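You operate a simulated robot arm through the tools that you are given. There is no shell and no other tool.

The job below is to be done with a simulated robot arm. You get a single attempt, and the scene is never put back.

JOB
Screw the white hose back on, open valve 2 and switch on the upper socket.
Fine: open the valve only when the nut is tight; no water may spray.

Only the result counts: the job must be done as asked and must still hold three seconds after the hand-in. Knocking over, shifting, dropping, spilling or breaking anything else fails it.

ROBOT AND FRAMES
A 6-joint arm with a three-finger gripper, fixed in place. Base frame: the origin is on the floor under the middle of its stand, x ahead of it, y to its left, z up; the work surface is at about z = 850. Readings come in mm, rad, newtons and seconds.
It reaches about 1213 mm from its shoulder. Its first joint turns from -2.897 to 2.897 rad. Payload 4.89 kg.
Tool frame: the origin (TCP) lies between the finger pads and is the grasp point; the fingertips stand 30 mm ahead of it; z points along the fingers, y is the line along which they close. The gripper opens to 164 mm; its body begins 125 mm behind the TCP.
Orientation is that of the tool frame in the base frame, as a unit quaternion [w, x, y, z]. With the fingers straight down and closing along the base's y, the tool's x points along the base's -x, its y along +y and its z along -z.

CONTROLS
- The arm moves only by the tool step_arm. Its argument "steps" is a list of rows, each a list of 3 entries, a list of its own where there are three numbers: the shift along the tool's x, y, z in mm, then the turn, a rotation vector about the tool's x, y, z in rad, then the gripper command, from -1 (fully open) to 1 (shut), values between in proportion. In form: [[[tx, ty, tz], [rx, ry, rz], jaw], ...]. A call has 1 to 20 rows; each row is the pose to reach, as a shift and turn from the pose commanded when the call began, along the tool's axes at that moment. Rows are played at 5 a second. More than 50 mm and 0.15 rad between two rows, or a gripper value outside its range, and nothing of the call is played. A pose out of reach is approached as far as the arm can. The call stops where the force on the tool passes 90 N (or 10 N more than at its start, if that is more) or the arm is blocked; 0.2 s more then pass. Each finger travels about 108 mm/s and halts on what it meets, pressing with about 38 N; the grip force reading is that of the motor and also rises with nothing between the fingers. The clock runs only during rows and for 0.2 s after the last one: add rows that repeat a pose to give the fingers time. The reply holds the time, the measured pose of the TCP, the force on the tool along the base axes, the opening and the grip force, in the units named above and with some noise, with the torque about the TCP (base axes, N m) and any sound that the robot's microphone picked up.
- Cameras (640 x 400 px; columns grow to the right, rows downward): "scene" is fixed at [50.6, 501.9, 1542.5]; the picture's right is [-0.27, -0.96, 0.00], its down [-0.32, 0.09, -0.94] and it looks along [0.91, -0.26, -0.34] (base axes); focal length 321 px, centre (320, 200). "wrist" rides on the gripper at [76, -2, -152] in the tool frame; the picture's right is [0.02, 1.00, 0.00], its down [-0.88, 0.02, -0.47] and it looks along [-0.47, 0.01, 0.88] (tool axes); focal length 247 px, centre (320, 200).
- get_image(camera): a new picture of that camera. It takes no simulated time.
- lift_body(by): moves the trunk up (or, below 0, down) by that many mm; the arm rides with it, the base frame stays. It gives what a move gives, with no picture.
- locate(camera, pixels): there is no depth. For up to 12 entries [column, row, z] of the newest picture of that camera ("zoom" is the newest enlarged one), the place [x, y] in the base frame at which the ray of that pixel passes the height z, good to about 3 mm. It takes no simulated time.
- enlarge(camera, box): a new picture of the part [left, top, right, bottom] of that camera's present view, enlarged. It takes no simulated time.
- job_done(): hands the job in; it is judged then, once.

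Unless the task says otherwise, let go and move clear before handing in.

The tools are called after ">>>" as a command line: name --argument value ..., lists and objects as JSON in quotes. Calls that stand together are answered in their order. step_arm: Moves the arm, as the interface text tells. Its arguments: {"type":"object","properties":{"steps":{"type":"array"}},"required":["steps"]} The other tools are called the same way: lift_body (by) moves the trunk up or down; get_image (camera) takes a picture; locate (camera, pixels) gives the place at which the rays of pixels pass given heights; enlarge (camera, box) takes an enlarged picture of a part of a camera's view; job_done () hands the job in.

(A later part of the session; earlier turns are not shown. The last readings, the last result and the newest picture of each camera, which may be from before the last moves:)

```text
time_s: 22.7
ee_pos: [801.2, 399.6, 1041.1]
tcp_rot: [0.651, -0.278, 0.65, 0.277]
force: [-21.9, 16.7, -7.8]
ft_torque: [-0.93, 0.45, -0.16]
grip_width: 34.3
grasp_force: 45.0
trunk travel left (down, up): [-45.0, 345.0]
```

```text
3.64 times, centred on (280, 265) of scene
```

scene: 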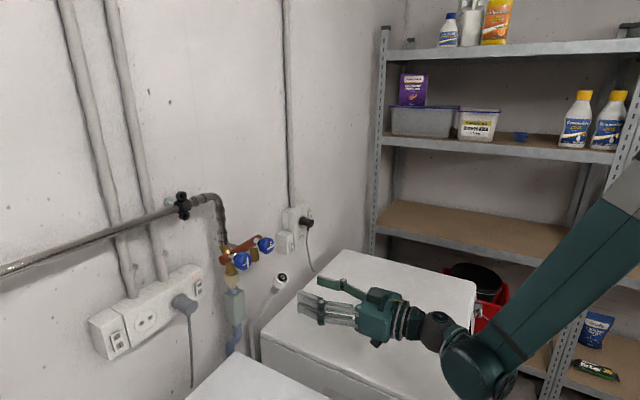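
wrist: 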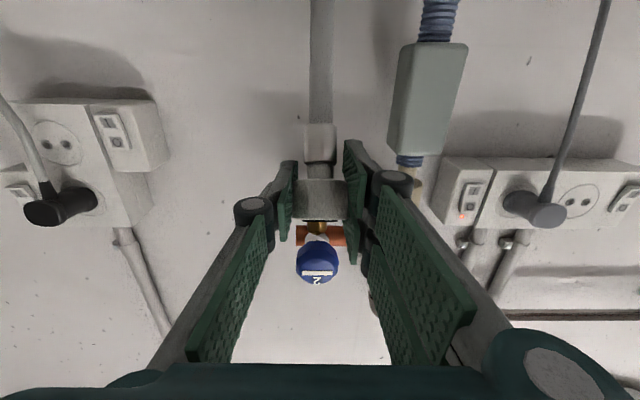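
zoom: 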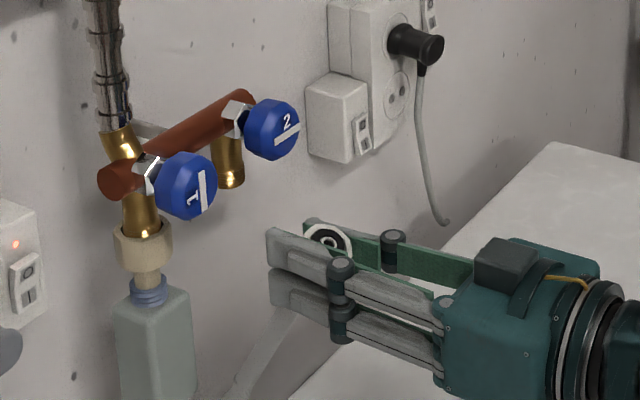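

The nut is back at its rest pose and still gripped. I'll open to about 60 mm and drop the hand 15 mm so the nut sits in the upper part of the pads.

>>> step_arm --steps '[[[0, 0, 0], [0, 0, 0], 0.4], [[0, 0, 0], [0, 0, 0], 0.27], [[0, 0, 0], [0, 0, 0], 0.27], [[5, 0, 2], [0, 0, 0], 0.27], [[10, 0, 3], [0, 0, 0], 0.27], [[15, 0, 3], [0, 0, 0], 0.27], [[15, 0, 3], [0, 0, 0], 0.27]]'

>>> get_image --camera "wrist"

>>> enlarge --camera "scene" --box '[220, 210, 480, 400]'

```text
time_s: 24.3
ee_pos: [805.0, 401.1, 1025.8]
tcp_rot: [0.65, -0.277, 0.651, 0.277]
force: [0.2, 0.1, -0.1]
ft_torque: [0.02, 0.03, -0.01]
grip_width: 59.9
grasp_force: 0.1
trunk travel left (down, up): [-45.0, 345.0]
```

```text
taken
```

wrist: 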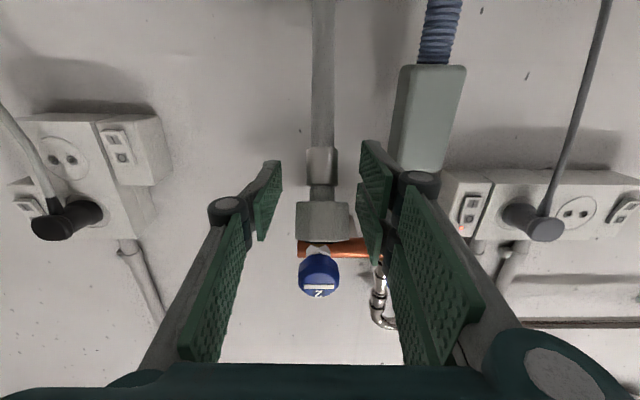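

```text
2.11 times, centred on (350, 305) of scene
```

zoom: 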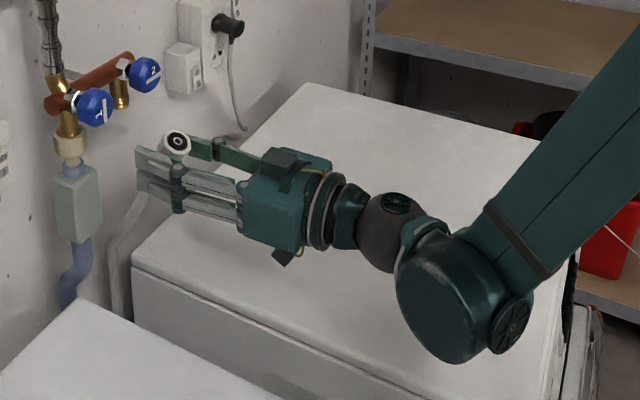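

The nut now sits about 20 mm above TCP and 3 mm to the left of centre (325 against 320). I'll correct both, up 4 mm and 3 mm across, then close.

>>> step_arm --steps '[[[-2, 1.5, -1], [0, 0, 0], 0.27], [[-4, 3, -2], [0, 0, 0], 0.27], [[-4, 3, -2], [0, 0, 0], 0.6], [[-4, 3, -2], [0, 0, 0], 1], [[-4, 3, -2], [0, 0, 0], 1], [[-4, 3, -2], [0, 0, 0], 1]]'

>>> get_image --camera "wrist"

>>> enlarge --camera "scene" --box '[220, 210, 340, 320]'

```text
time_s: 25.7
ee_pos: [801.7, 401.7, 1029.9]
tcp_rot: [0.65, -0.277, 0.651, 0.277]
force: [9.4, -8.9, 2.6]
ft_torque: [0.13, -0.46, -0.19]
grip_width: 34.1
grasp_force: 44.9
trunk travel left (down, up): [-45.0, 345.0]
```

```text
taken
```

wrist: 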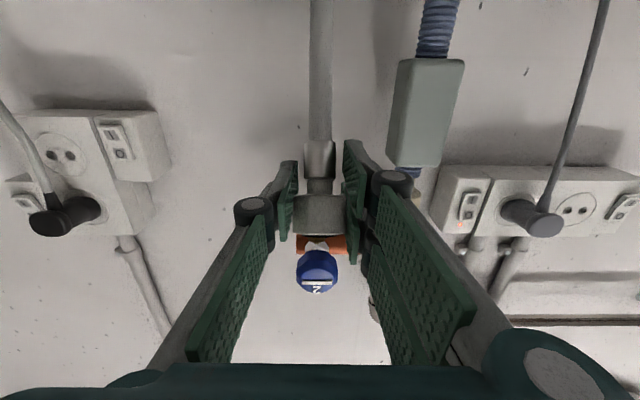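

```text
3.64 times, centred on (280, 265) of scene
```

zoom: 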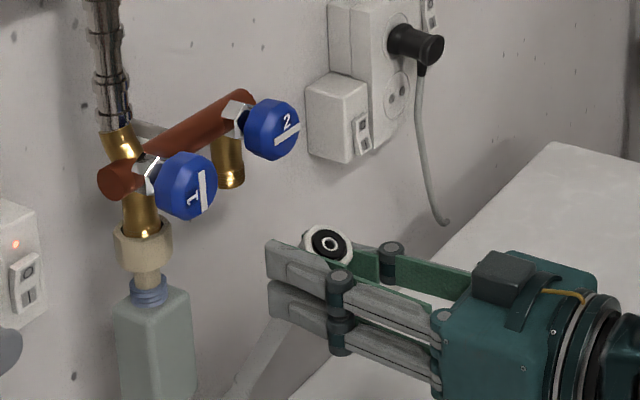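

The nut is now held about 15 mm above the TCP on its flats (34.1 mm), with a low side force. I'll repeat the arc to just under the outlet, correcting for the new offset.

>>> step_arm --steps '[[[-3.7, -0.3, 9.2], [0, 0.07, 0], 1], [[-10.9, -0.6, 20.9], [0, 0.157, 0], 1], [[-16.2, -1, 32.1], [0, 0.244, 0], 1], [[-18.5, -1.5, 43.4], [0, 0.323, 0], 1], [[-19.4, -2, 54.8], [0, 0.401, 0], 1], [[-18.8, -2.4, 63], [0, 0.454, 0], 1], [[-18.1, -2.8, 70.8], [0, 0.506, 0], 1], [[-18.1, -2.8, 70.8], [0, 0.506, 0], 1]]'

>>> enlarge --camera "wrist" --box '[260, 100, 380, 300]'

>>> enlarge --camera "scene" --box '[220, 230, 290, 310]'

```text
time_s: 27.5
ee_pos: [851.7, 450.3, 1050.3]
tcp_rot: [0.468, -0.337, 0.792, 0.198]
force: [-2.7, 2.8, 36.5]
ft_torque: [0.24, -0.46, -0.08]
grip_width: 33.8
grasp_force: 45.7
trunk travel left (down, up): [-45.0, 345.0]
```

```text
2.00 times, centred on (320, 200) of wrist
```

zoom: 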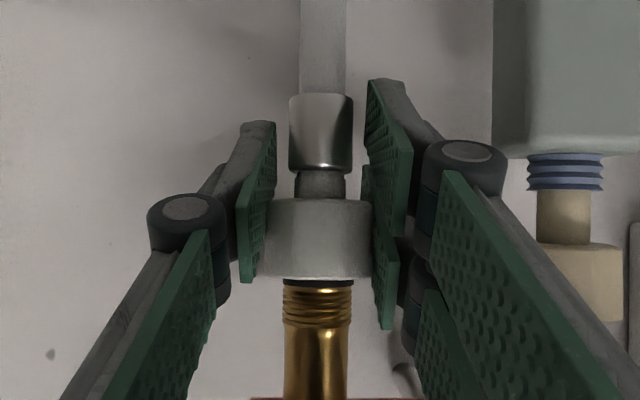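

```text
5.00 times, centred on (255, 270) of scene
```

zoom: 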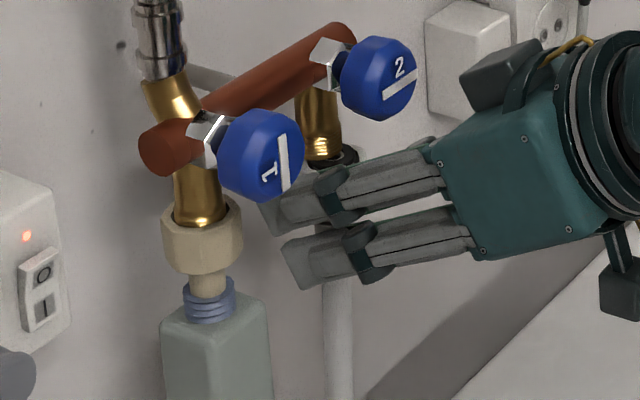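

The nut sits just under the outlet with almost no side force. But in the scene view the dark washer at (342, 152) looks shifted right of the outlet, so I'll zoom in to check its depth alignment.

>>> enlarge --camera "scene" --box '[243, 245, 273, 275]'

>>> enlarge --camera "wrist" --box '[285, 180, 355, 260]'

```text
13.33 times, centred on (258, 260) of scene
```

zoom: 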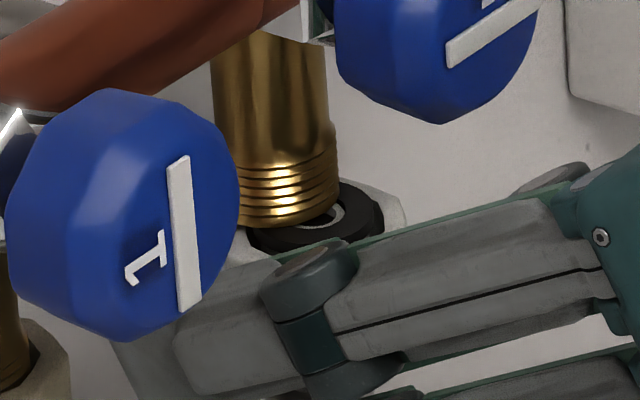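

```text
5.00 times, centred on (320, 220) of wrist
```

zoom: 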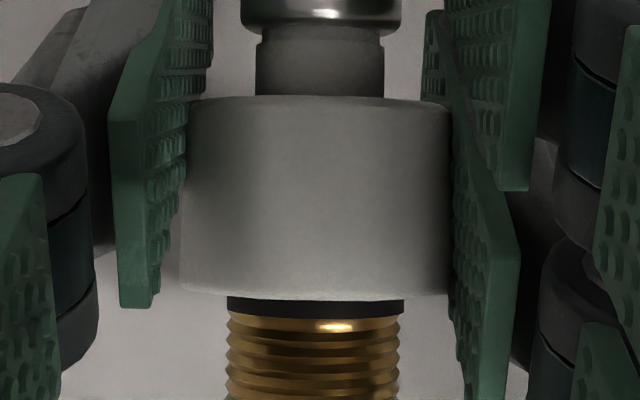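

The enlarged scene view shows the washer centre at about (321, 217) and the outlet centre at (275, 212) in the zoom, so the nut is still roughly 10 mm short of the outlet axis in depth. I'll put numbers on it with ray readings.

>>> locate --camera "scene" --pixels '[[254.85, 260.9, 1075], [254.85, 260.9, 1090], [258.1, 261.3, 1075], [258.1, 261.3, 1090]]'

>>> enlarge --camera "wrist" --box '[280, 200, 360, 320]'

```text
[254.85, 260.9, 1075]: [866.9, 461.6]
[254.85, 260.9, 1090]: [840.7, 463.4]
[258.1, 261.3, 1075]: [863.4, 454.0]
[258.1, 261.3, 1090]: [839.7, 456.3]
```

```text
3.33 times, centred on (320, 260) of wrist
```

zoom: 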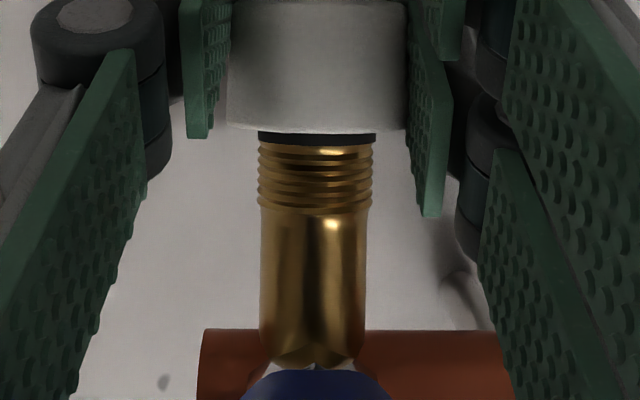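

The rays give the washer at n≈921 and the outlet at n≈931, so the nut needs another 10 mm towards the wall. I'll dip 3 mm, move in, and check again.

>>> step_arm --steps '[[[2.6, 0, 1.5], [0, 0, 0], 1], [[0.2, 0, 5.8], [0, 0, 0], 1], [[-2, 0, 9.8], [0, 0, 0], 1], [[-2, 0, 9.8], [0, 0, 0], 1]]'

>>> enlarge --camera "scene" --box '[243, 245, 273, 275]'

>>> enlarge --camera "wrist" --box '[280, 160, 360, 280]'

```text
time_s: 28.5
ee_pos: [859.2, 457.3, 1044.9]
tcp_rot: [0.468, -0.337, 0.793, 0.198]
force: [-7.9, -6.8, 7.0]
ft_torque: [-0.41, 0.09, -0.01]
grip_width: 33.3
grasp_force: 44.9
trunk travel left (down, up): [-45.0, 345.0]
```

```text
13.33 times, centred on (258, 260) of scene
```

zoom: 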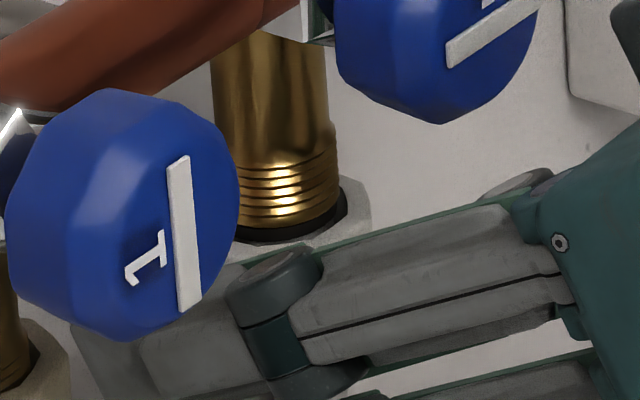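

```text
3.33 times, centred on (320, 220) of wrist
```

zoom: 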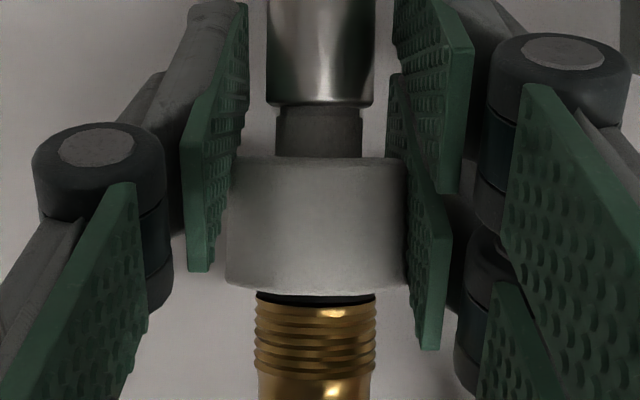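

The washer (right edge 345) now sits concentric under the outlet, and the side forces are small. I'll try the tightening turn in a short 24° stroke about the outlet axis, allowing for the 7.5 mm offset between hand and nut.

>>> step_arm --steps '[[[-0.9, -1.05, -0.4], [-0.1225, 0, -0.068], 1], [[-1.0, -2.07, -0.2], [-0.245, 0, -0.136], 1], [[-1.2, -3.06, 0.1], [-0.3675, 0, -0.204], 1], [[-1.2, -3.06, 0.1], [-0.3675, 0, -0.204], 1]]'

>>> enlarge --camera "scene" --box '[235, 235, 285, 285]'

>>> enlarge --camera "wrist" --box '[270, 140, 370, 300]'

```text
time_s: 29.5
ee_pos: [860.6, 456.7, 1046.5]
tcp_rot: [0.415, -0.497, 0.704, 0.291]
force: [-29.4, -1.6, 3.5]
ft_torque: [0.26, -0.59, 0.09]
grip_width: 33.5
grasp_force: 45.0
trunk travel left (down, up): [-45.0, 345.0]
```

```text
8.00 times, centred on (260, 260) of scene
```

zoom: 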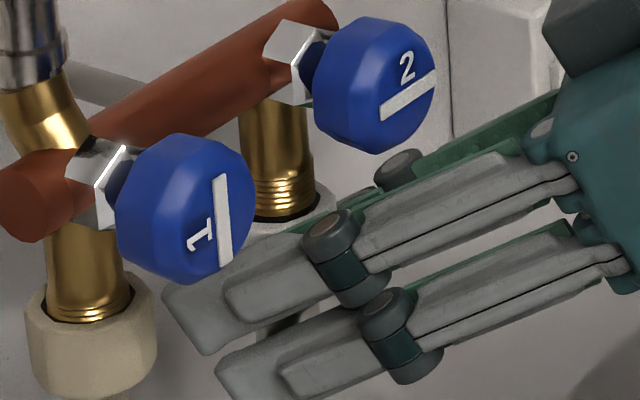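

```text
2.50 times, centred on (320, 220) of wrist
```

zoom: 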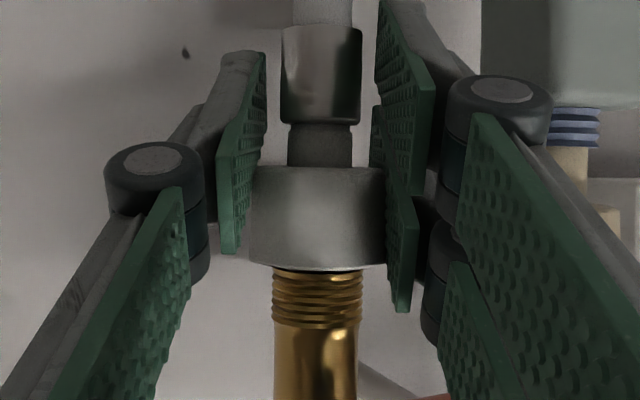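

The hand turned 24° with the nut still gripped at 33.5 mm, the wrist view shows the washer gap nearly closed, and the side force is about 29 N. I'll carry on another 19° with almost no translation to relieve that force.

>>> step_arm --steps '[[[-0.2, -0.1, -0.1], [-0.096, 0, -0.053], 1], [[-0.3, -0.2, -0.3], [-0.1925, 0, -0.107], 1], [[-0.4, -0.3, -0.4], [-0.289, 0, -0.16], 1], [[-0.4, -0.3, -0.4], [-0.289, 0, -0.16], 1]]'

>>> enlarge --camera "scene" --box '[235, 235, 285, 285]'

>>> enlarge --camera "wrist" --box '[270, 140, 370, 300]'

```text
time_s: 30.5
ee_pos: [862.0, 456.8, 1046.5]
tcp_rot: [0.363, -0.605, 0.613, 0.356]
force: [-20.7, -4.1, 6.9]
ft_torque: [0.63, -0.47, 0.05]
grip_width: 33.4
grasp_force: 45.1
trunk travel left (down, up): [-45.0, 345.0]
```

```text
8.00 times, centred on (260, 260) of scene
```

zoom: 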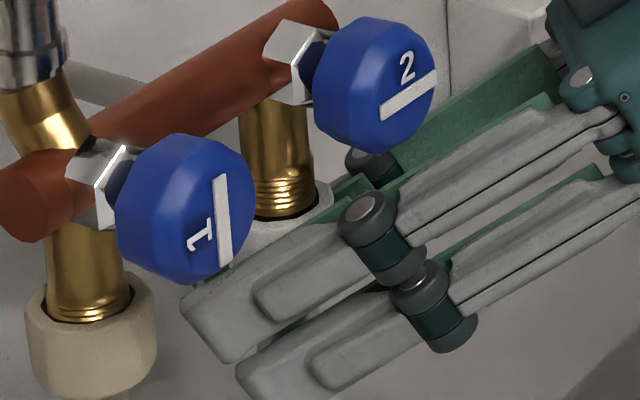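

```text
2.50 times, centred on (320, 220) of wrist
```

zoom: 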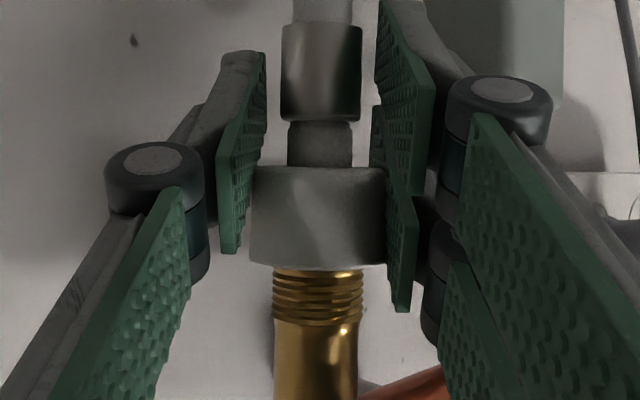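

The turn has reached 43° with forces staying moderate and the grip unchanged. I'll add another 11° in place, then loosen the fingers only slightly so they still cage the nut, to see whether the thread has caught.

>>> step_arm --steps '[[[-0.2, 0, -0.1], [-0.0875, 0, -0.0485], 1], [[-0.4, 0, -0.2], [-0.175, 0, -0.097], 1], [[-0.4, 0, -0.2], [-0.175, 0, -0.097], 1]]'

>>> step_arm --steps '[[[0, 0, 0], [0, 0, 0], 0.55], [[0, 0, 0], [0, 0, 0], 0.46], [[0, 0, 0], [0, 0, 0], 0.46]]'

>>> enlarge --camera "scene" --box '[235, 235, 285, 285]'

>>> enlarge --camera "wrist" --box '[270, 140, 370, 300]'

```text
time_s: 31.3
ee_pos: [862.7, 456.0, 1048.3]
tcp_rot: [-0.324, 0.664, -0.55, -0.39]
force: [-12.9, 0.7, 10.7]
ft_torque: [0.13, -0.34, 0.04]
grip_width: 33.3
grasp_force: 44.6
trunk travel left (down, up): [-45.0, 345.0]
```

```text
time_s: 32.1
ee_pos: [862.2, 456.2, 1047.0]
tcp_rot: [-0.324, 0.664, -0.549, -0.391]
force: [-0.4, 0.3, -0.2]
ft_torque: [0.02, -0.03, 0.03]
grip_width: 44.5
grasp_force: 0.1
trunk travel left (down, up): [-45.0, 345.0]
```

```text
8.00 times, centred on (260, 260) of scene
```

zoom: 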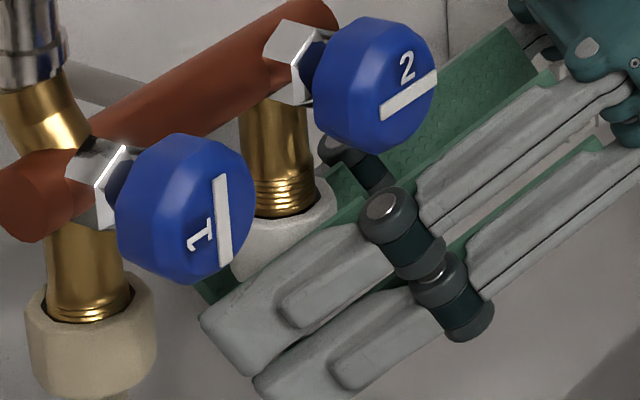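

```text
2.50 times, centred on (320, 220) of wrist
```

zoom: 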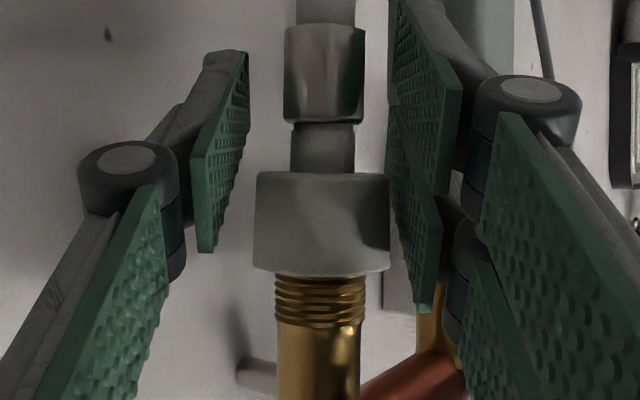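

The thread has caught: the fingers are open, the forces are zero, and the nut stays on the outlet. Comparing grips puts the nut axis at about (861.6, 459.8). I'll level the hand around the nut, fingers at 50 mm, before the ratchet strokes.

>>> step_arm --steps '[[[-0.6, 0, 0.7], [0, -0.127, 0], 0.39], [[-1.3, 0, 1.4], [0, -0.253, 0], 0.39], [[-1.9, 0, 2.1], [0, -0.38, 0], 0.39], [[-2.5, 0, 2.8], [0, -0.506, 0], 0.39], [[-2.5, 0, 2.8], [0, -0.506, 0], 0.39]]'

>>> get_image --camera "wrist"

>>> enlarge --camera "scene" --box '[210, 200, 420, 360]'

```text
time_s: 33.3
ee_pos: [861.7, 459.1, 1047.9]
tcp_rot: [-0.451, 0.545, -0.451, -0.545]
force: [-0.2, -0.6, -0.5]
ft_torque: [-0.03, 0.0, 0.0]
grip_width: 50.0
grasp_force: 0.1
trunk travel left (down, up): [-45.0, 345.0]
```

```text
taken
```

wrist: 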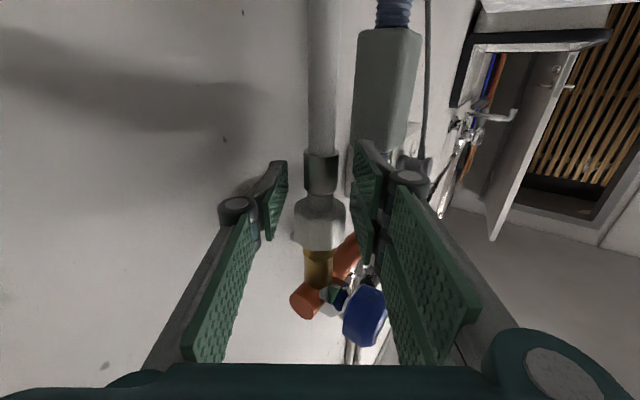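

```text
2.50 times, centred on (315, 280) of scene
```

zoom: 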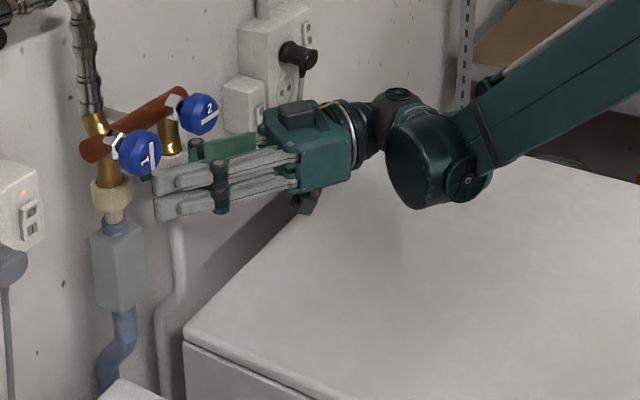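

All clear with zero force, and the hand is level around the nut. I'll swing it back clockwise about the nut axis to −12°, staying clear of the aquastop box, with the fingers open.

>>> step_arm --steps '[[[0, 0, 0.3], [0.13, 0, 0], 0.39], [[0, 0, 0.7], [0.26, 0, 0], 0.39], [[0, 0, 0.7], [0.39, 0, 0], 0.39], [[0, 0, 0.7], [0.52, 0, 0], 0.39], [[0, 0, 0.7], [0.65, 0, 0], 0.39], [[0, 0, 0.7], [0.78, 0, 0], 0.39], [[0, 0, 0.7], [0.91, 0, 0], 0.39], [[0, 0, 0.7], [1.04, 0, 0], 0.39], [[0, 0, 0.7], [1.16, 0, 0], 0.39], [[0, 0, 0.7], [1.16, 0, 0], 0.39]]'

>>> get_image --camera "wrist"

>>> enlarge --camera "scene" --box '[215, 215, 335, 325]'

```text
time_s: 35.5
ee_pos: [861.4, 460.2, 1048.7]
tcp_rot: [0.676, -0.207, 0.676, 0.207]
force: [0.5, -1.4, 0.1]
ft_torque: [0.01, 0.0, 0.11]
grip_width: 49.9
grasp_force: 0.0
trunk travel left (down, up): [-45.0, 345.0]
```

```text
taken
```

wrist: 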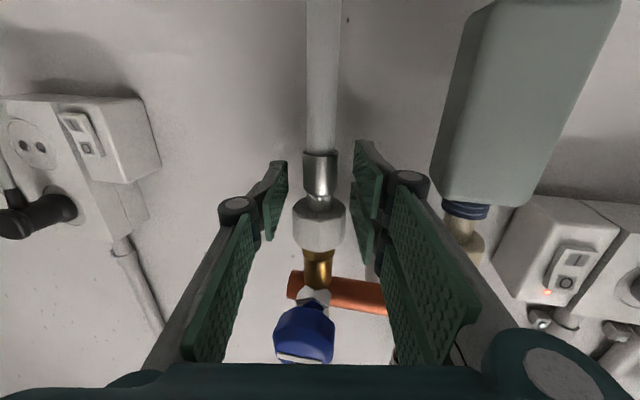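

```text
3.64 times, centred on (275, 270) of scene
```

zoom: 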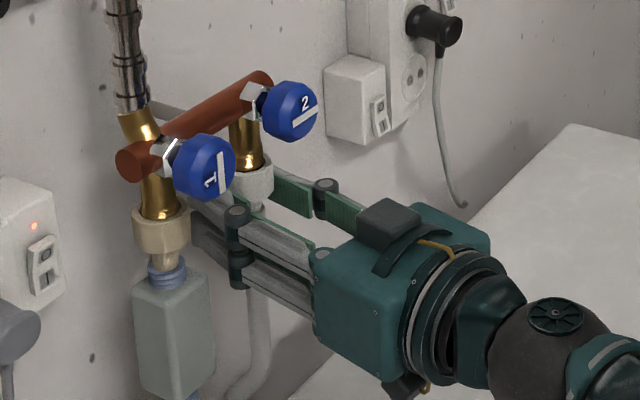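

The hand sits at −12° yaw with clearance on both sides. I'll look closely at the nut's facets before gripping so the pads land on flats.

>>> enlarge --camera "wrist" --box '[275, 150, 365, 290]'

>>> enlarge --camera "scene" --box '[237, 245, 277, 285]'

```text
2.86 times, centred on (320, 220) of wrist
```

zoom: 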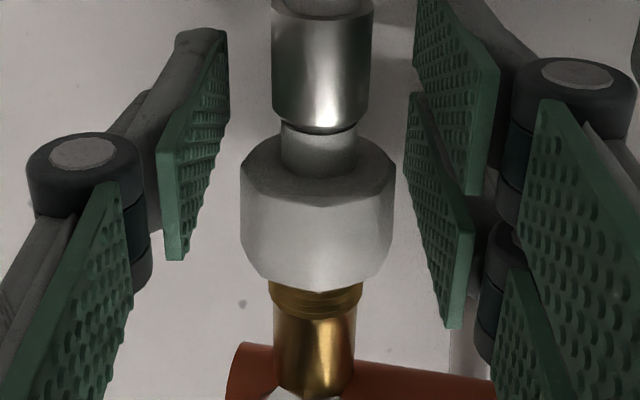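

```text
10.00 times, centred on (257, 265) of scene
```

zoom: 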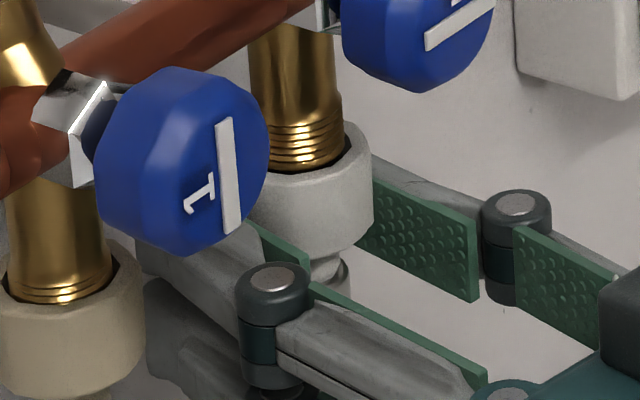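

The scene view shows the outlet's threads seated inside the nut. I'm gripping here and turning +67° with a small rise to follow the thread.

>>> step_arm --steps '[[[0, 0, 0], [0, 0, 0], 0.7], [[0, 0, 0], [0, 0, 0], 1], [[0, 0, 0], [0, 0, 0], 1], [[0, 0, 0], [-0.13, 0, 0], 1], [[-0.1, 0, 0], [-0.26, 0, 0], 1], [[-0.1, 0, 0], [-0.39, 0, 0], 1], [[-0.1, 0, 0], [-0.52, 0, 0], 1], [[-0.2, 0, 0], [-0.65, 0, 0], 1], [[-0.2, 0, 0], [-0.78, 0, 0], 1], [[-0.3, 0, 0], [-0.91, 0, 0], 1], [[-0.3, 0, 0], [-1.04, 0, 0], 1], [[-0.3, 0, 0], [-1.17, 0, 0], 1], [[-0.3, 0, 0], [-1.17, 0, 0], 1]]'

>>> get_image --camera "wrist"

>>> enlarge --camera "scene" --box '[237, 245, 277, 285]'

```text
time_s: 38.3
ee_pos: [860.5, 459.4, 1049.4]
tcp_rot: [-0.448, 0.547, -0.448, -0.547]
force: [5.5, 0.0, 27.1]
ft_torque: [0.16, -0.75, -0.06]
grip_width: 36.0
grasp_force: 45.5
trunk travel left (down, up): [-45.0, 345.0]
```

```text
taken
```

wrist: 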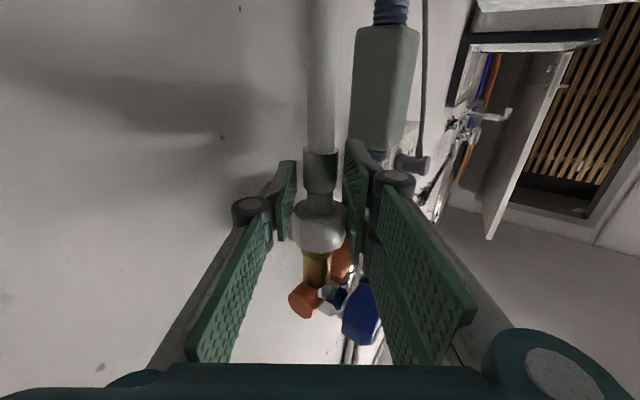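

```text
10.00 times, centred on (257, 265) of scene
```

zoom: 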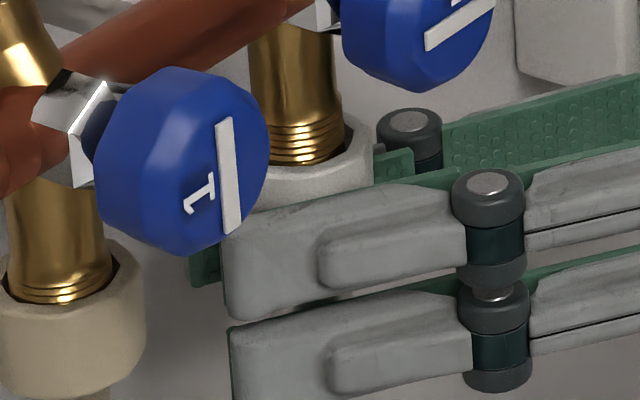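

The turn completed with the nut held at 36 mm, and the scene zoom shows the rim about 3 mm higher on the threads. It's now pulling the hand up at 27 N, so I'll open, rise 2 mm, swing back to −12° and grip again.

>>> step_arm --steps '[[[0, 0, 0], [0, 0, 0], 0.5], [[0, 0, 0], [0, 0, 0], 0.39], [[-1, 0, 0], [0.13, 0, 0], 0.39], [[-2, 0, 0], [0.26, 0, 0], 0.39], [[-2, 0, 0], [0.39, 0, 0], 0.39], [[-2, 0, 0], [0.52, 0, 0], 0.39], [[-2, 0, 0], [0.65, 0, 0], 0.39], [[-2, 0, 0], [0.78, 0, 0], 0.39], [[-2, 0, 0], [0.91, 0, 0], 0.39], [[-2, 0, 0], [1.04, 0, 0], 0.39], [[-2, 0, 0], [1.17, 0, 0], 0.39], [[-2, 0, 0], [1.17, 0, 0], 0.39], [[-2, 0, 0], [1.17, 0, 0], 0.7], [[-2, 0, 0], [1.17, 0, 0], 1], [[-2, 0, 0], [1.17, 0, 0], 1]]'

>>> enlarge --camera "wrist" --box '[275, 150, 365, 290]'

>>> enlarge --camera "scene" --box '[237, 245, 277, 285]'

```text
time_s: 41.5
ee_pos: [862.6, 459.7, 1050.2]
tcp_rot: [0.676, -0.208, 0.676, 0.208]
force: [6.1, -8.0, 1.5]
ft_torque: [-0.18, -0.05, 0.0]
grip_width: 34.3
grasp_force: 45.1
trunk travel left (down, up): [-45.0, 345.0]
```

```text
2.86 times, centred on (320, 220) of wrist
```

zoom: 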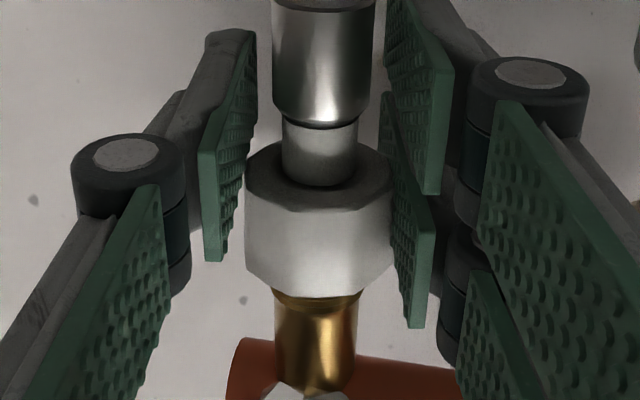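

```text
10.00 times, centred on (257, 265) of scene
```

zoom: 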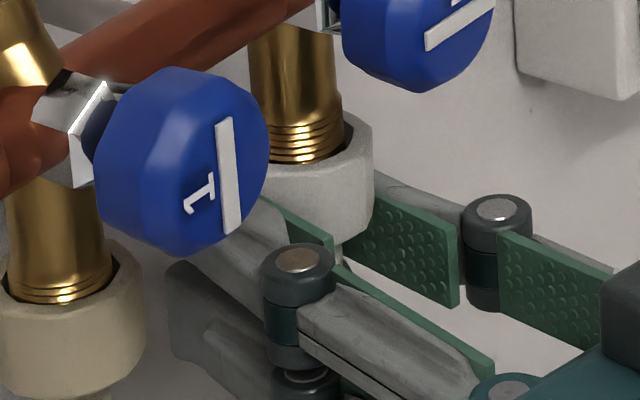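

The pads hold the flats now (34.3 mm), but the wrist zoom shows they only catch the lower part of the nut. I'll open, raise the hand 10 mm (still below the knob at 1119), and grip again.

>>> step_arm --steps '[[[0, 0, 0], [0, 0, 0], 0.5], [[0, 0, 0], [0, 0, 0], 0.42], [[-4, 0, 0], [0, 0, 0], 0.42], [[-8, 0, 0], [0, 0, 0], 0.42], [[-10, 0, 0], [0, 0, 0], 0.42], [[-10, 0, 0], [0, 0, 0], 0.7], [[-10, 0, 0], [0, 0, 0], 1], [[-10, 0, 0], [0, 0, 0], 1]]'

>>> enlarge --camera "wrist" --box '[275, 150, 365, 290]'

```text
time_s: 43.3
ee_pos: [861.6, 459.4, 1060.0]
tcp_rot: [0.676, -0.208, 0.675, 0.207]
force: [3.0, -2.3, 0.5]
ft_torque: [0.17, 0.02, 0.02]
grip_width: 34.1
grasp_force: 44.9
trunk travel left (down, up): [-45.0, 345.0]
```

```text
2.86 times, centred on (320, 220) of wrist
```

zoom: 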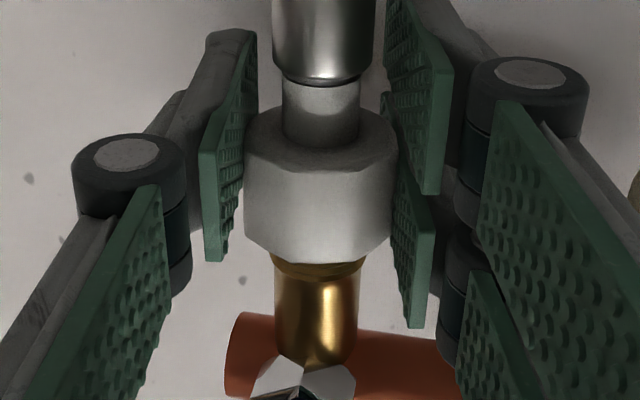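

Better grip, 34.1 mm with balanced forces. I'm turning +67° again, rising 2 mm over the stroke.

>>> step_arm --steps '[[[-0.2, 0, 0], [-0.13, 0, 0], 1], [[-0.4, 0, 0], [-0.26, 0, 0], 1], [[-0.7, 0, 0], [-0.39, 0, 0], 1], [[-0.9, 0, 0], [-0.52, 0, 0], 1], [[-1.1, 0, 0], [-0.65, 0, 0], 1], [[-1.3, 0, 0], [-0.78, 0, 0], 1], [[-1.6, 0, 0], [-0.91, 0, 0], 1], [[-1.8, 0, 0], [-1.04, 0, 0], 1], [[-2, 0, 0], [-1.17, 0, 0], 1], [[-2, 0, 0], [-1.17, 0, 0], 1]]'

>>> enlarge --camera "wrist" --box '[275, 150, 365, 290]'

>>> enlarge --camera "scene" --box '[237, 245, 277, 285]'

```text
time_s: 45.5
ee_pos: [861.6, 459.5, 1063.2]
tcp_rot: [0.449, -0.546, 0.449, 0.546]
force: [-6.6, 11.3, 16.3]
ft_torque: [0.6, -0.39, -0.02]
grip_width: 34.3
grasp_force: 44.8
trunk travel left (down, up): [-45.0, 345.0]
```

```text
2.86 times, centred on (320, 220) of wrist
```

zoom: 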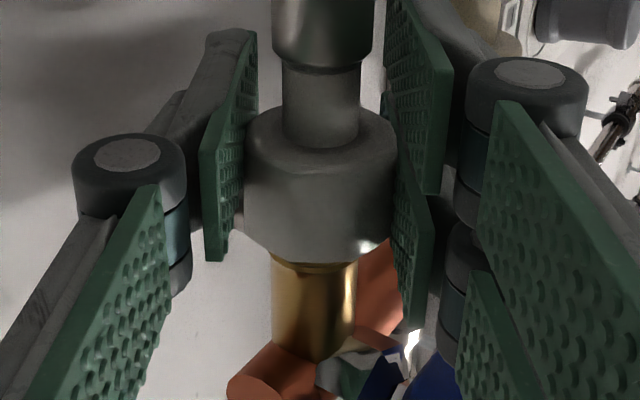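

```text
10.00 times, centred on (257, 265) of scene
```

zoom: 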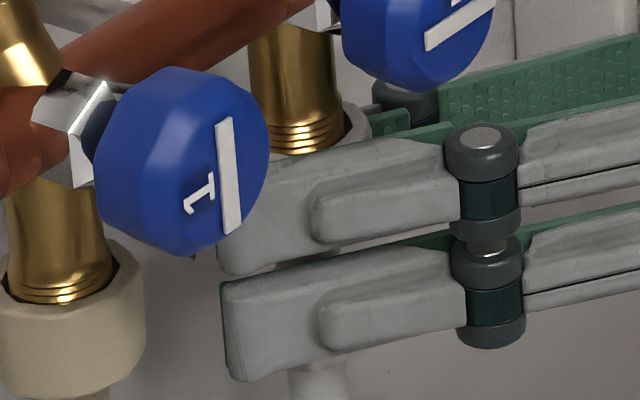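

The nut is still rising, about 3 mm per stroke, and pulls the hand up at 16 N. I'll reset for the next stroke: open, swing back, re-grip.

>>> step_arm --steps '[[[0, 0, 0], [0, 0, 0], 0.5], [[0, 0, 0], [0, 0, 0], 0.4], [[-0.5, 0, 0], [0.13, 0, 0], 0.4], [[-1, 0, 0], [0.26, 0, 0], 0.4], [[-1, 0, 0], [0.39, 0, 0], 0.4], [[-1, 0, 0], [0.52, 0, 0], 0.4], [[-1, 0, 0], [0.65, 0, 0], 0.4], [[-1, 0, 0], [0.78, 0, 0], 0.4], [[-1, 0, 0], [0.91, 0, 0], 0.4], [[-1, 0, 0], [1.04, 0, 0], 0.4], [[-1, 0, 0], [1.17, 0, 0], 0.4], [[-1, 0, 0], [1.17, 0, 0], 0.4], [[-1, 0, 0], [1.17, 0, 0], 0.7], [[-1, 0, 0], [1.17, 0, 0], 1], [[-1, 0, 0], [1.17, 0, 0], 1]]'

>>> step_arm --steps '[[[-0.3, 0, 0], [-0.13, 0, 0], 1], [[-0.6, 0, 0], [-0.26, 0, 0], 1], [[-0.9, 0, 0], [-0.39, 0, 0], 1], [[-1.2, 0, 0], [-0.52, 0, 0], 1], [[-1.5, 0, 0], [-0.65, 0, 0], 1], [[-1.8, 0, 0], [-0.78, 0, 0], 1], [[-2.1, 0, 0], [-0.91, 0, 0], 1], [[-2.4, 0, 0], [-1.04, 0, 0], 1], [[-2.7, 0, 0], [-1.17, 0, 0], 1], [[-2.7, 0, 0], [-1.17, 0, 0], 1]]'

>>> enlarge --camera "wrist" --box '[275, 150, 365, 290]'

>>> enlarge --camera "scene" --box '[237, 245, 277, 285]'

```text
time_s: 48.7
ee_pos: [861.8, 461.1, 1064.0]
tcp_rot: [0.676, -0.208, 0.675, 0.208]
force: [2.0, -2.6, 0.0]
ft_torque: [0.29, 0.38, 0.05]
grip_width: 35.8
grasp_force: 44.9
trunk travel left (down, up): [-45.0, 345.0]
```

```text
time_s: 50.9
ee_pos: [860.8, 461.0, 1066.4]
tcp_rot: [-0.449, 0.547, -0.449, -0.546]
force: [-3.7, 5.1, 5.7]
ft_torque: [-0.08, -0.38, -0.09]
grip_width: 35.8
grasp_force: 45.1
trunk travel left (down, up): [-45.0, 345.0]
```

```text
2.86 times, centred on (320, 220) of wrist
```

zoom: 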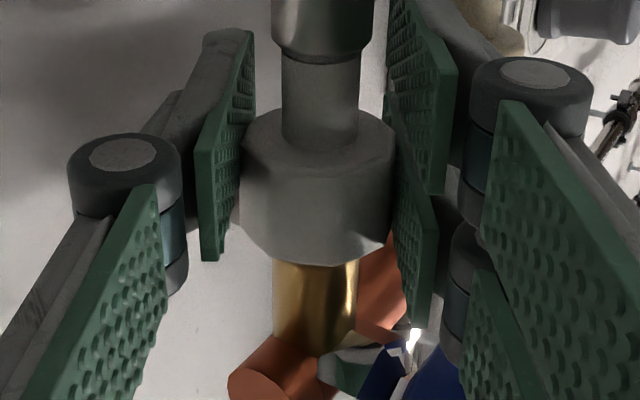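

```text
10.00 times, centred on (257, 265) of scene
```

zoom: 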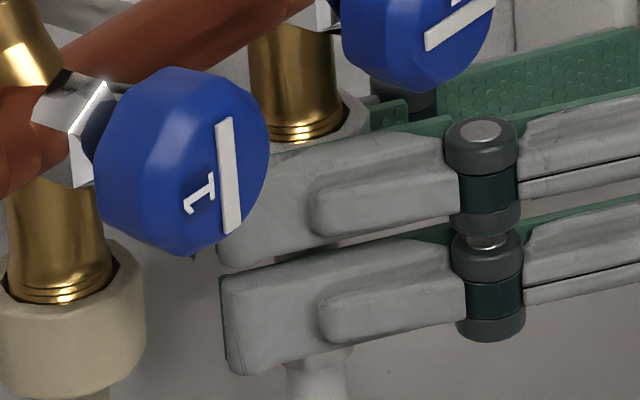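

Only about two threads still show above the nut, and valve 1's tight nut shows one or two, so it's nearly home. Next stroke, watching torque for tightness.

>>> step_arm --steps '[[[0, 0, 0], [0, 0, 0], 0.5], [[0, 0, 0], [0, 0, 0], 0.4], [[0, 0, 0], [0.13, 0, 0], 0.4], [[0, 0, 0], [0.26, 0, 0], 0.4], [[0, 0, 0], [0.39, 0, 0], 0.4], [[0, 0, 0], [0.52, 0, 0], 0.4], [[0, 0, 0], [0.65, 0, 0], 0.4], [[0, 0, 0], [0.78, 0, 0], 0.4], [[0, 0, 0], [0.91, 0, 0], 0.4], [[0, 0, 0], [1.04, 0, 0], 0.4], [[0, 0, 0], [1.17, 0, 0], 0.4], [[0, 0, 0], [1.17, 0, 0], 0.4], [[0, 0, 0], [1.17, 0, 0], 0.7], [[0, 0, 0], [1.17, 0, 0], 1], [[0, 0, 0], [1.17, 0, 0], 1]]'

>>> step_arm --steps '[[[-0.3, 0, 0], [-0.13, 0, 0], 1], [[-0.6, 0, 0], [-0.26, 0, 0], 1], [[-0.9, 0, 0], [-0.39, 0, 0], 1], [[-1.2, 0, 0], [-0.52, 0, 0], 1], [[-1.5, 0, 0], [-0.65, 0, 0], 1], [[-1.8, 0, 0], [-0.78, 0, 0], 1], [[-2.1, 0, 0], [-0.91, 0, 0], 1], [[-2.4, 0, 0], [-1.04, 0, 0], 1], [[-2.7, 0, 0], [-1.17, 0, 0], 1], [[-2.7, 0, 0], [-1.17, 0, 0], 1]]'

>>> enlarge --camera "wrist" --box '[275, 150, 365, 290]'

>>> enlarge --camera "scene" --box '[237, 245, 277, 285]'

```text
time_s: 54.1
ee_pos: [862.4, 459.9, 1066.5]
tcp_rot: [0.676, -0.208, 0.676, 0.208]
force: [1.7, -3.0, 0.9]
ft_torque: [0.32, 0.35, -0.26]
grip_width: 35.4
grasp_force: 45.3
trunk travel left (down, up): [-45.0, 345.0]
```

```text
time_s: 56.3
ee_pos: [859.6, 461.8, 1068.7]
tcp_rot: [-0.448, 0.547, -0.448, -0.547]
force: [-10.1, 5.5, -7.0]
ft_torque: [-0.07, 0.47, -0.09]
grip_width: 35.6
grasp_force: 44.3
trunk travel left (down, up): [-45.0, 345.0]
```

```text
2.86 times, centred on (320, 220) of wrist
```

zoom: 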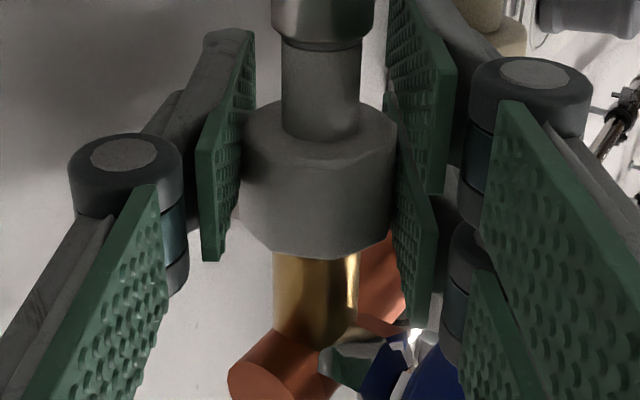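

```text
10.00 times, centred on (257, 265) of scene
```

zoom: 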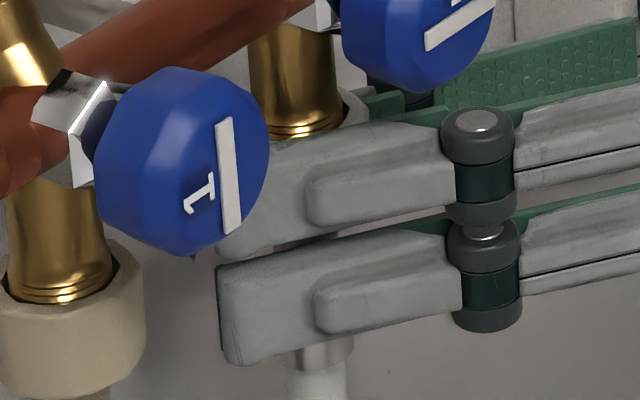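

The hand rose 2.2 mm, but now it's pressing slightly down on the nut, so the nut's rise may be slowing. I'll do another stroke in two halves to watch the torque build.

>>> step_arm --steps '[[[0, 0, 0], [0, 0, 0], 0.5], [[0, 0, 0], [0, 0, 0], 0.4], [[0, 0, 0], [0.13, 0, 0], 0.4], [[0, 0, 0], [0.26, 0, 0], 0.4], [[0, 0, 0], [0.39, 0, 0], 0.4], [[0, 0, 0], [0.52, 0, 0], 0.4], [[0, 0, 0], [0.65, 0, 0], 0.4], [[0, 0, 0], [0.78, 0, 0], 0.4], [[0, 0, 0], [0.91, 0, 0], 0.4], [[0, 0, 0], [1.04, 0, 0], 0.4], [[0, 0, 0], [1.17, 0, 0], 0.4], [[0, 0, 0], [1.17, 0, 0], 0.4], [[0, 0, 0], [1.17, 0, 0], 0.7], [[0, 0, 0], [1.17, 0, 0], 1], [[0, 0, 0], [1.17, 0, 0], 1]]'

>>> enlarge --camera "wrist" --box '[275, 150, 365, 290]'

>>> step_arm --steps '[[[-0.2, 0, 0], [-0.13, 0, 0], 1], [[-0.4, 0, 0], [-0.26, 0, 0], 1], [[-0.6, 0, 0], [-0.39, 0, 0], 1], [[-0.8, 0, 0], [-0.52, 0, 0], 1]]'

>>> enlarge --camera "scene" --box '[237, 245, 277, 285]'

```text
time_s: 59.5
ee_pos: [861.4, 460.6, 1068.9]
tcp_rot: [0.676, -0.207, 0.676, 0.207]
force: [2.4, -3.9, 1.2]
ft_torque: [0.26, 0.29, -0.28]
grip_width: 35.3
grasp_force: 45.4
trunk travel left (down, up): [-45.0, 345.0]
```

```text
2.86 times, centred on (320, 220) of wrist
```

zoom: 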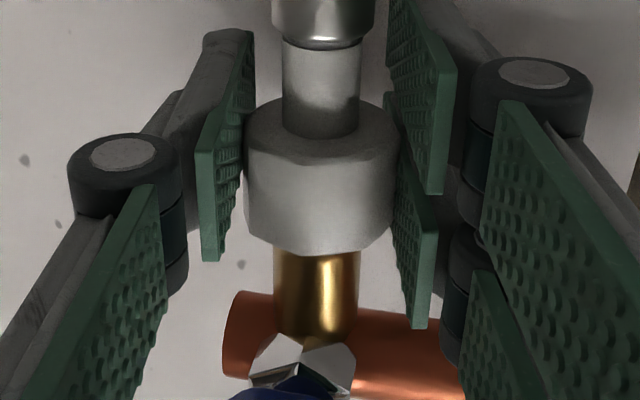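

```text
time_s: 60.5
ee_pos: [861.2, 460.5, 1068.8]
tcp_rot: [0.6, -0.374, 0.6, 0.374]
force: [4.1, 5.0, 0.6]
ft_torque: [-0.31, -0.42, -0.01]
grip_width: 34.3
grasp_force: 45.1
trunk travel left (down, up): [-45.0, 345.0]
```

```text
10.00 times, centred on (257, 265) of scene
```

zoom: 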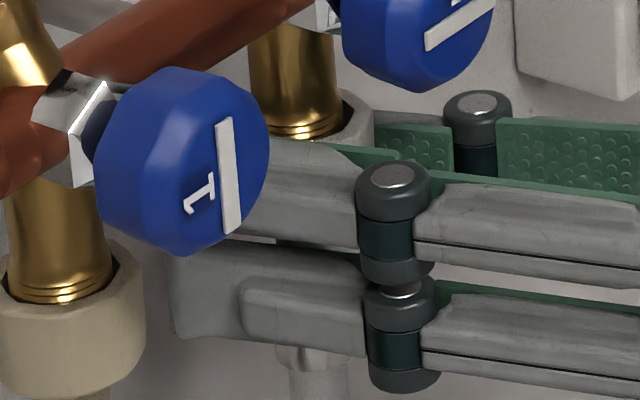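

The grip width fell from 35.3 to 34.3 mm during this half, so the nut either settled onto its flats or stopped turning. I'll continue in small parts and see whether torque or width changes.

>>> step_arm --steps '[[[0, 0, 0], [-0.13, 0, 0], 1], [[0, 0, 0], [-0.26, 0, 0], 1]]'

>>> step_arm --steps '[[[0, 0, 0], [-0.13, 0, 0], 1], [[0, 0, 0], [-0.26, 0, 0], 1]]'

>>> step_arm --steps '[[[0, 0, 0], [-0.13, 0, 0], 1]]'

>>> enlarge --camera "wrist" --box '[275, 150, 365, 290]'

>>> enlarge --camera "scene" --box '[237, 245, 277, 285]'

```text
time_s: 61.1
ee_pos: [860.5, 461.7, 1069.1]
tcp_rot: [0.545, -0.45, 0.545, 0.45]
force: [-4.2, 12.7, -0.2]
ft_torque: [-0.25, -0.7, -0.89]
grip_width: 35.5
grasp_force: 45.3
trunk travel left (down, up): [-45.0, 345.0]
```

```text
time_s: 61.7
ee_pos: [860.0, 461.1, 1069.5]
tcp_rot: [-0.483, 0.517, -0.483, -0.517]
force: [-8.7, 10.4, -0.8]
ft_torque: [0.07, -0.29, -0.41]
grip_width: 36.2
grasp_force: 45.7
trunk travel left (down, up): [-45.0, 345.0]
```

```text
time_s: 62.1
ee_pos: [861.1, 459.2, 1068.0]
tcp_rot: [0.448, -0.546, 0.449, 0.547]
force: [-3.9, 8.1, 0.0]
ft_torque: [0.11, -0.53, -0.19]
grip_width: 35.8
grasp_force: 44.8
trunk travel left (down, up): [-45.0, 345.0]
```

```text
2.86 times, centred on (320, 220) of wrist
```

zoom: 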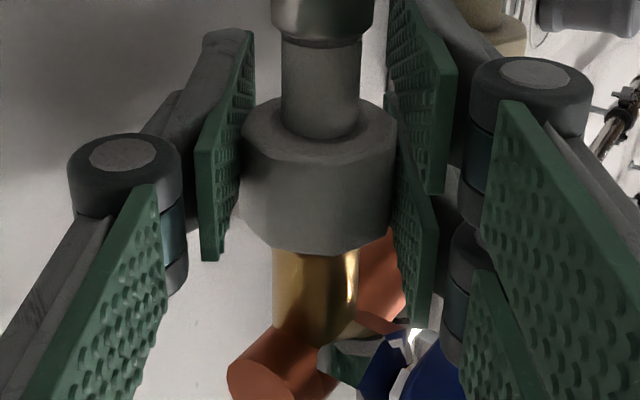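

```text
10.00 times, centred on (257, 265) of scene
```

zoom: 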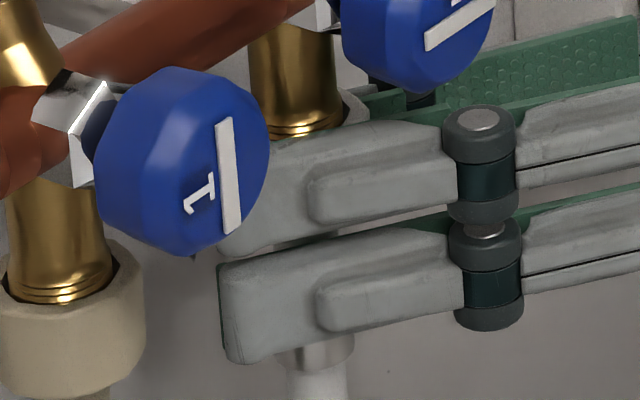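

Torque about z reached −0.9 N·m and the pads then slipped over a corner (36.2 mm), so the nut is now resisting, close to tight. I'll swing back and re-grip on flats to give it a firmer final turn.

>>> step_arm --steps '[[[0, 0, 0], [0, 0, 0], 0.5], [[0, 0, 0], [0, 0, 0], 0.4], [[0, 0, 0], [0.13, 0, 0], 0.4], [[0, 0, 0], [0.26, 0, 0], 0.4], [[0, 0, 0], [0.39, 0, 0], 0.4], [[0, 0, 0], [0.52, 0, 0], 0.4], [[0, 0, 0], [0.65, 0, 0], 0.4], [[0, 0, 0], [0.78, 0, 0], 0.4], [[0, 0, 0], [0.91, 0, 0], 0.4], [[0, 0, 0], [1.04, 0, 0], 0.4], [[0, 0, 0], [1.17, 0, 0], 0.4], [[0, 0, 0], [1.17, 0, 0], 0.4]]'

>>> enlarge --camera "wrist" --box '[290, 160, 350, 260]'

>>> enlarge --camera "scene" --box '[237, 245, 277, 285]'

```text
time_s: 64.7
ee_pos: [861.3, 459.4, 1068.7]
tcp_rot: [0.676, -0.208, 0.676, 0.208]
force: [0.5, -1.2, 0.6]
ft_torque: [-0.01, -0.01, 0.06]
grip_width: 49.0
grasp_force: 0.1
trunk travel left (down, up): [-45.0, 345.0]
```

```text
4.00 times, centred on (320, 210) of wrist
```

zoom: 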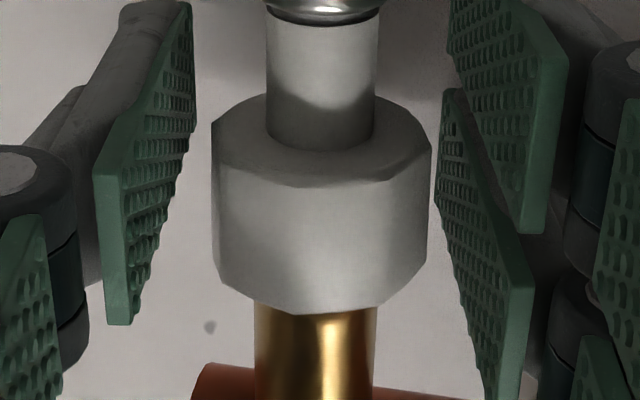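

```text
10.00 times, centred on (257, 265) of scene
```

zoom: 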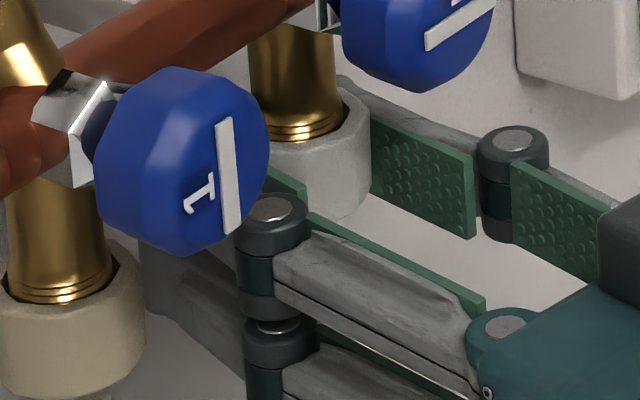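

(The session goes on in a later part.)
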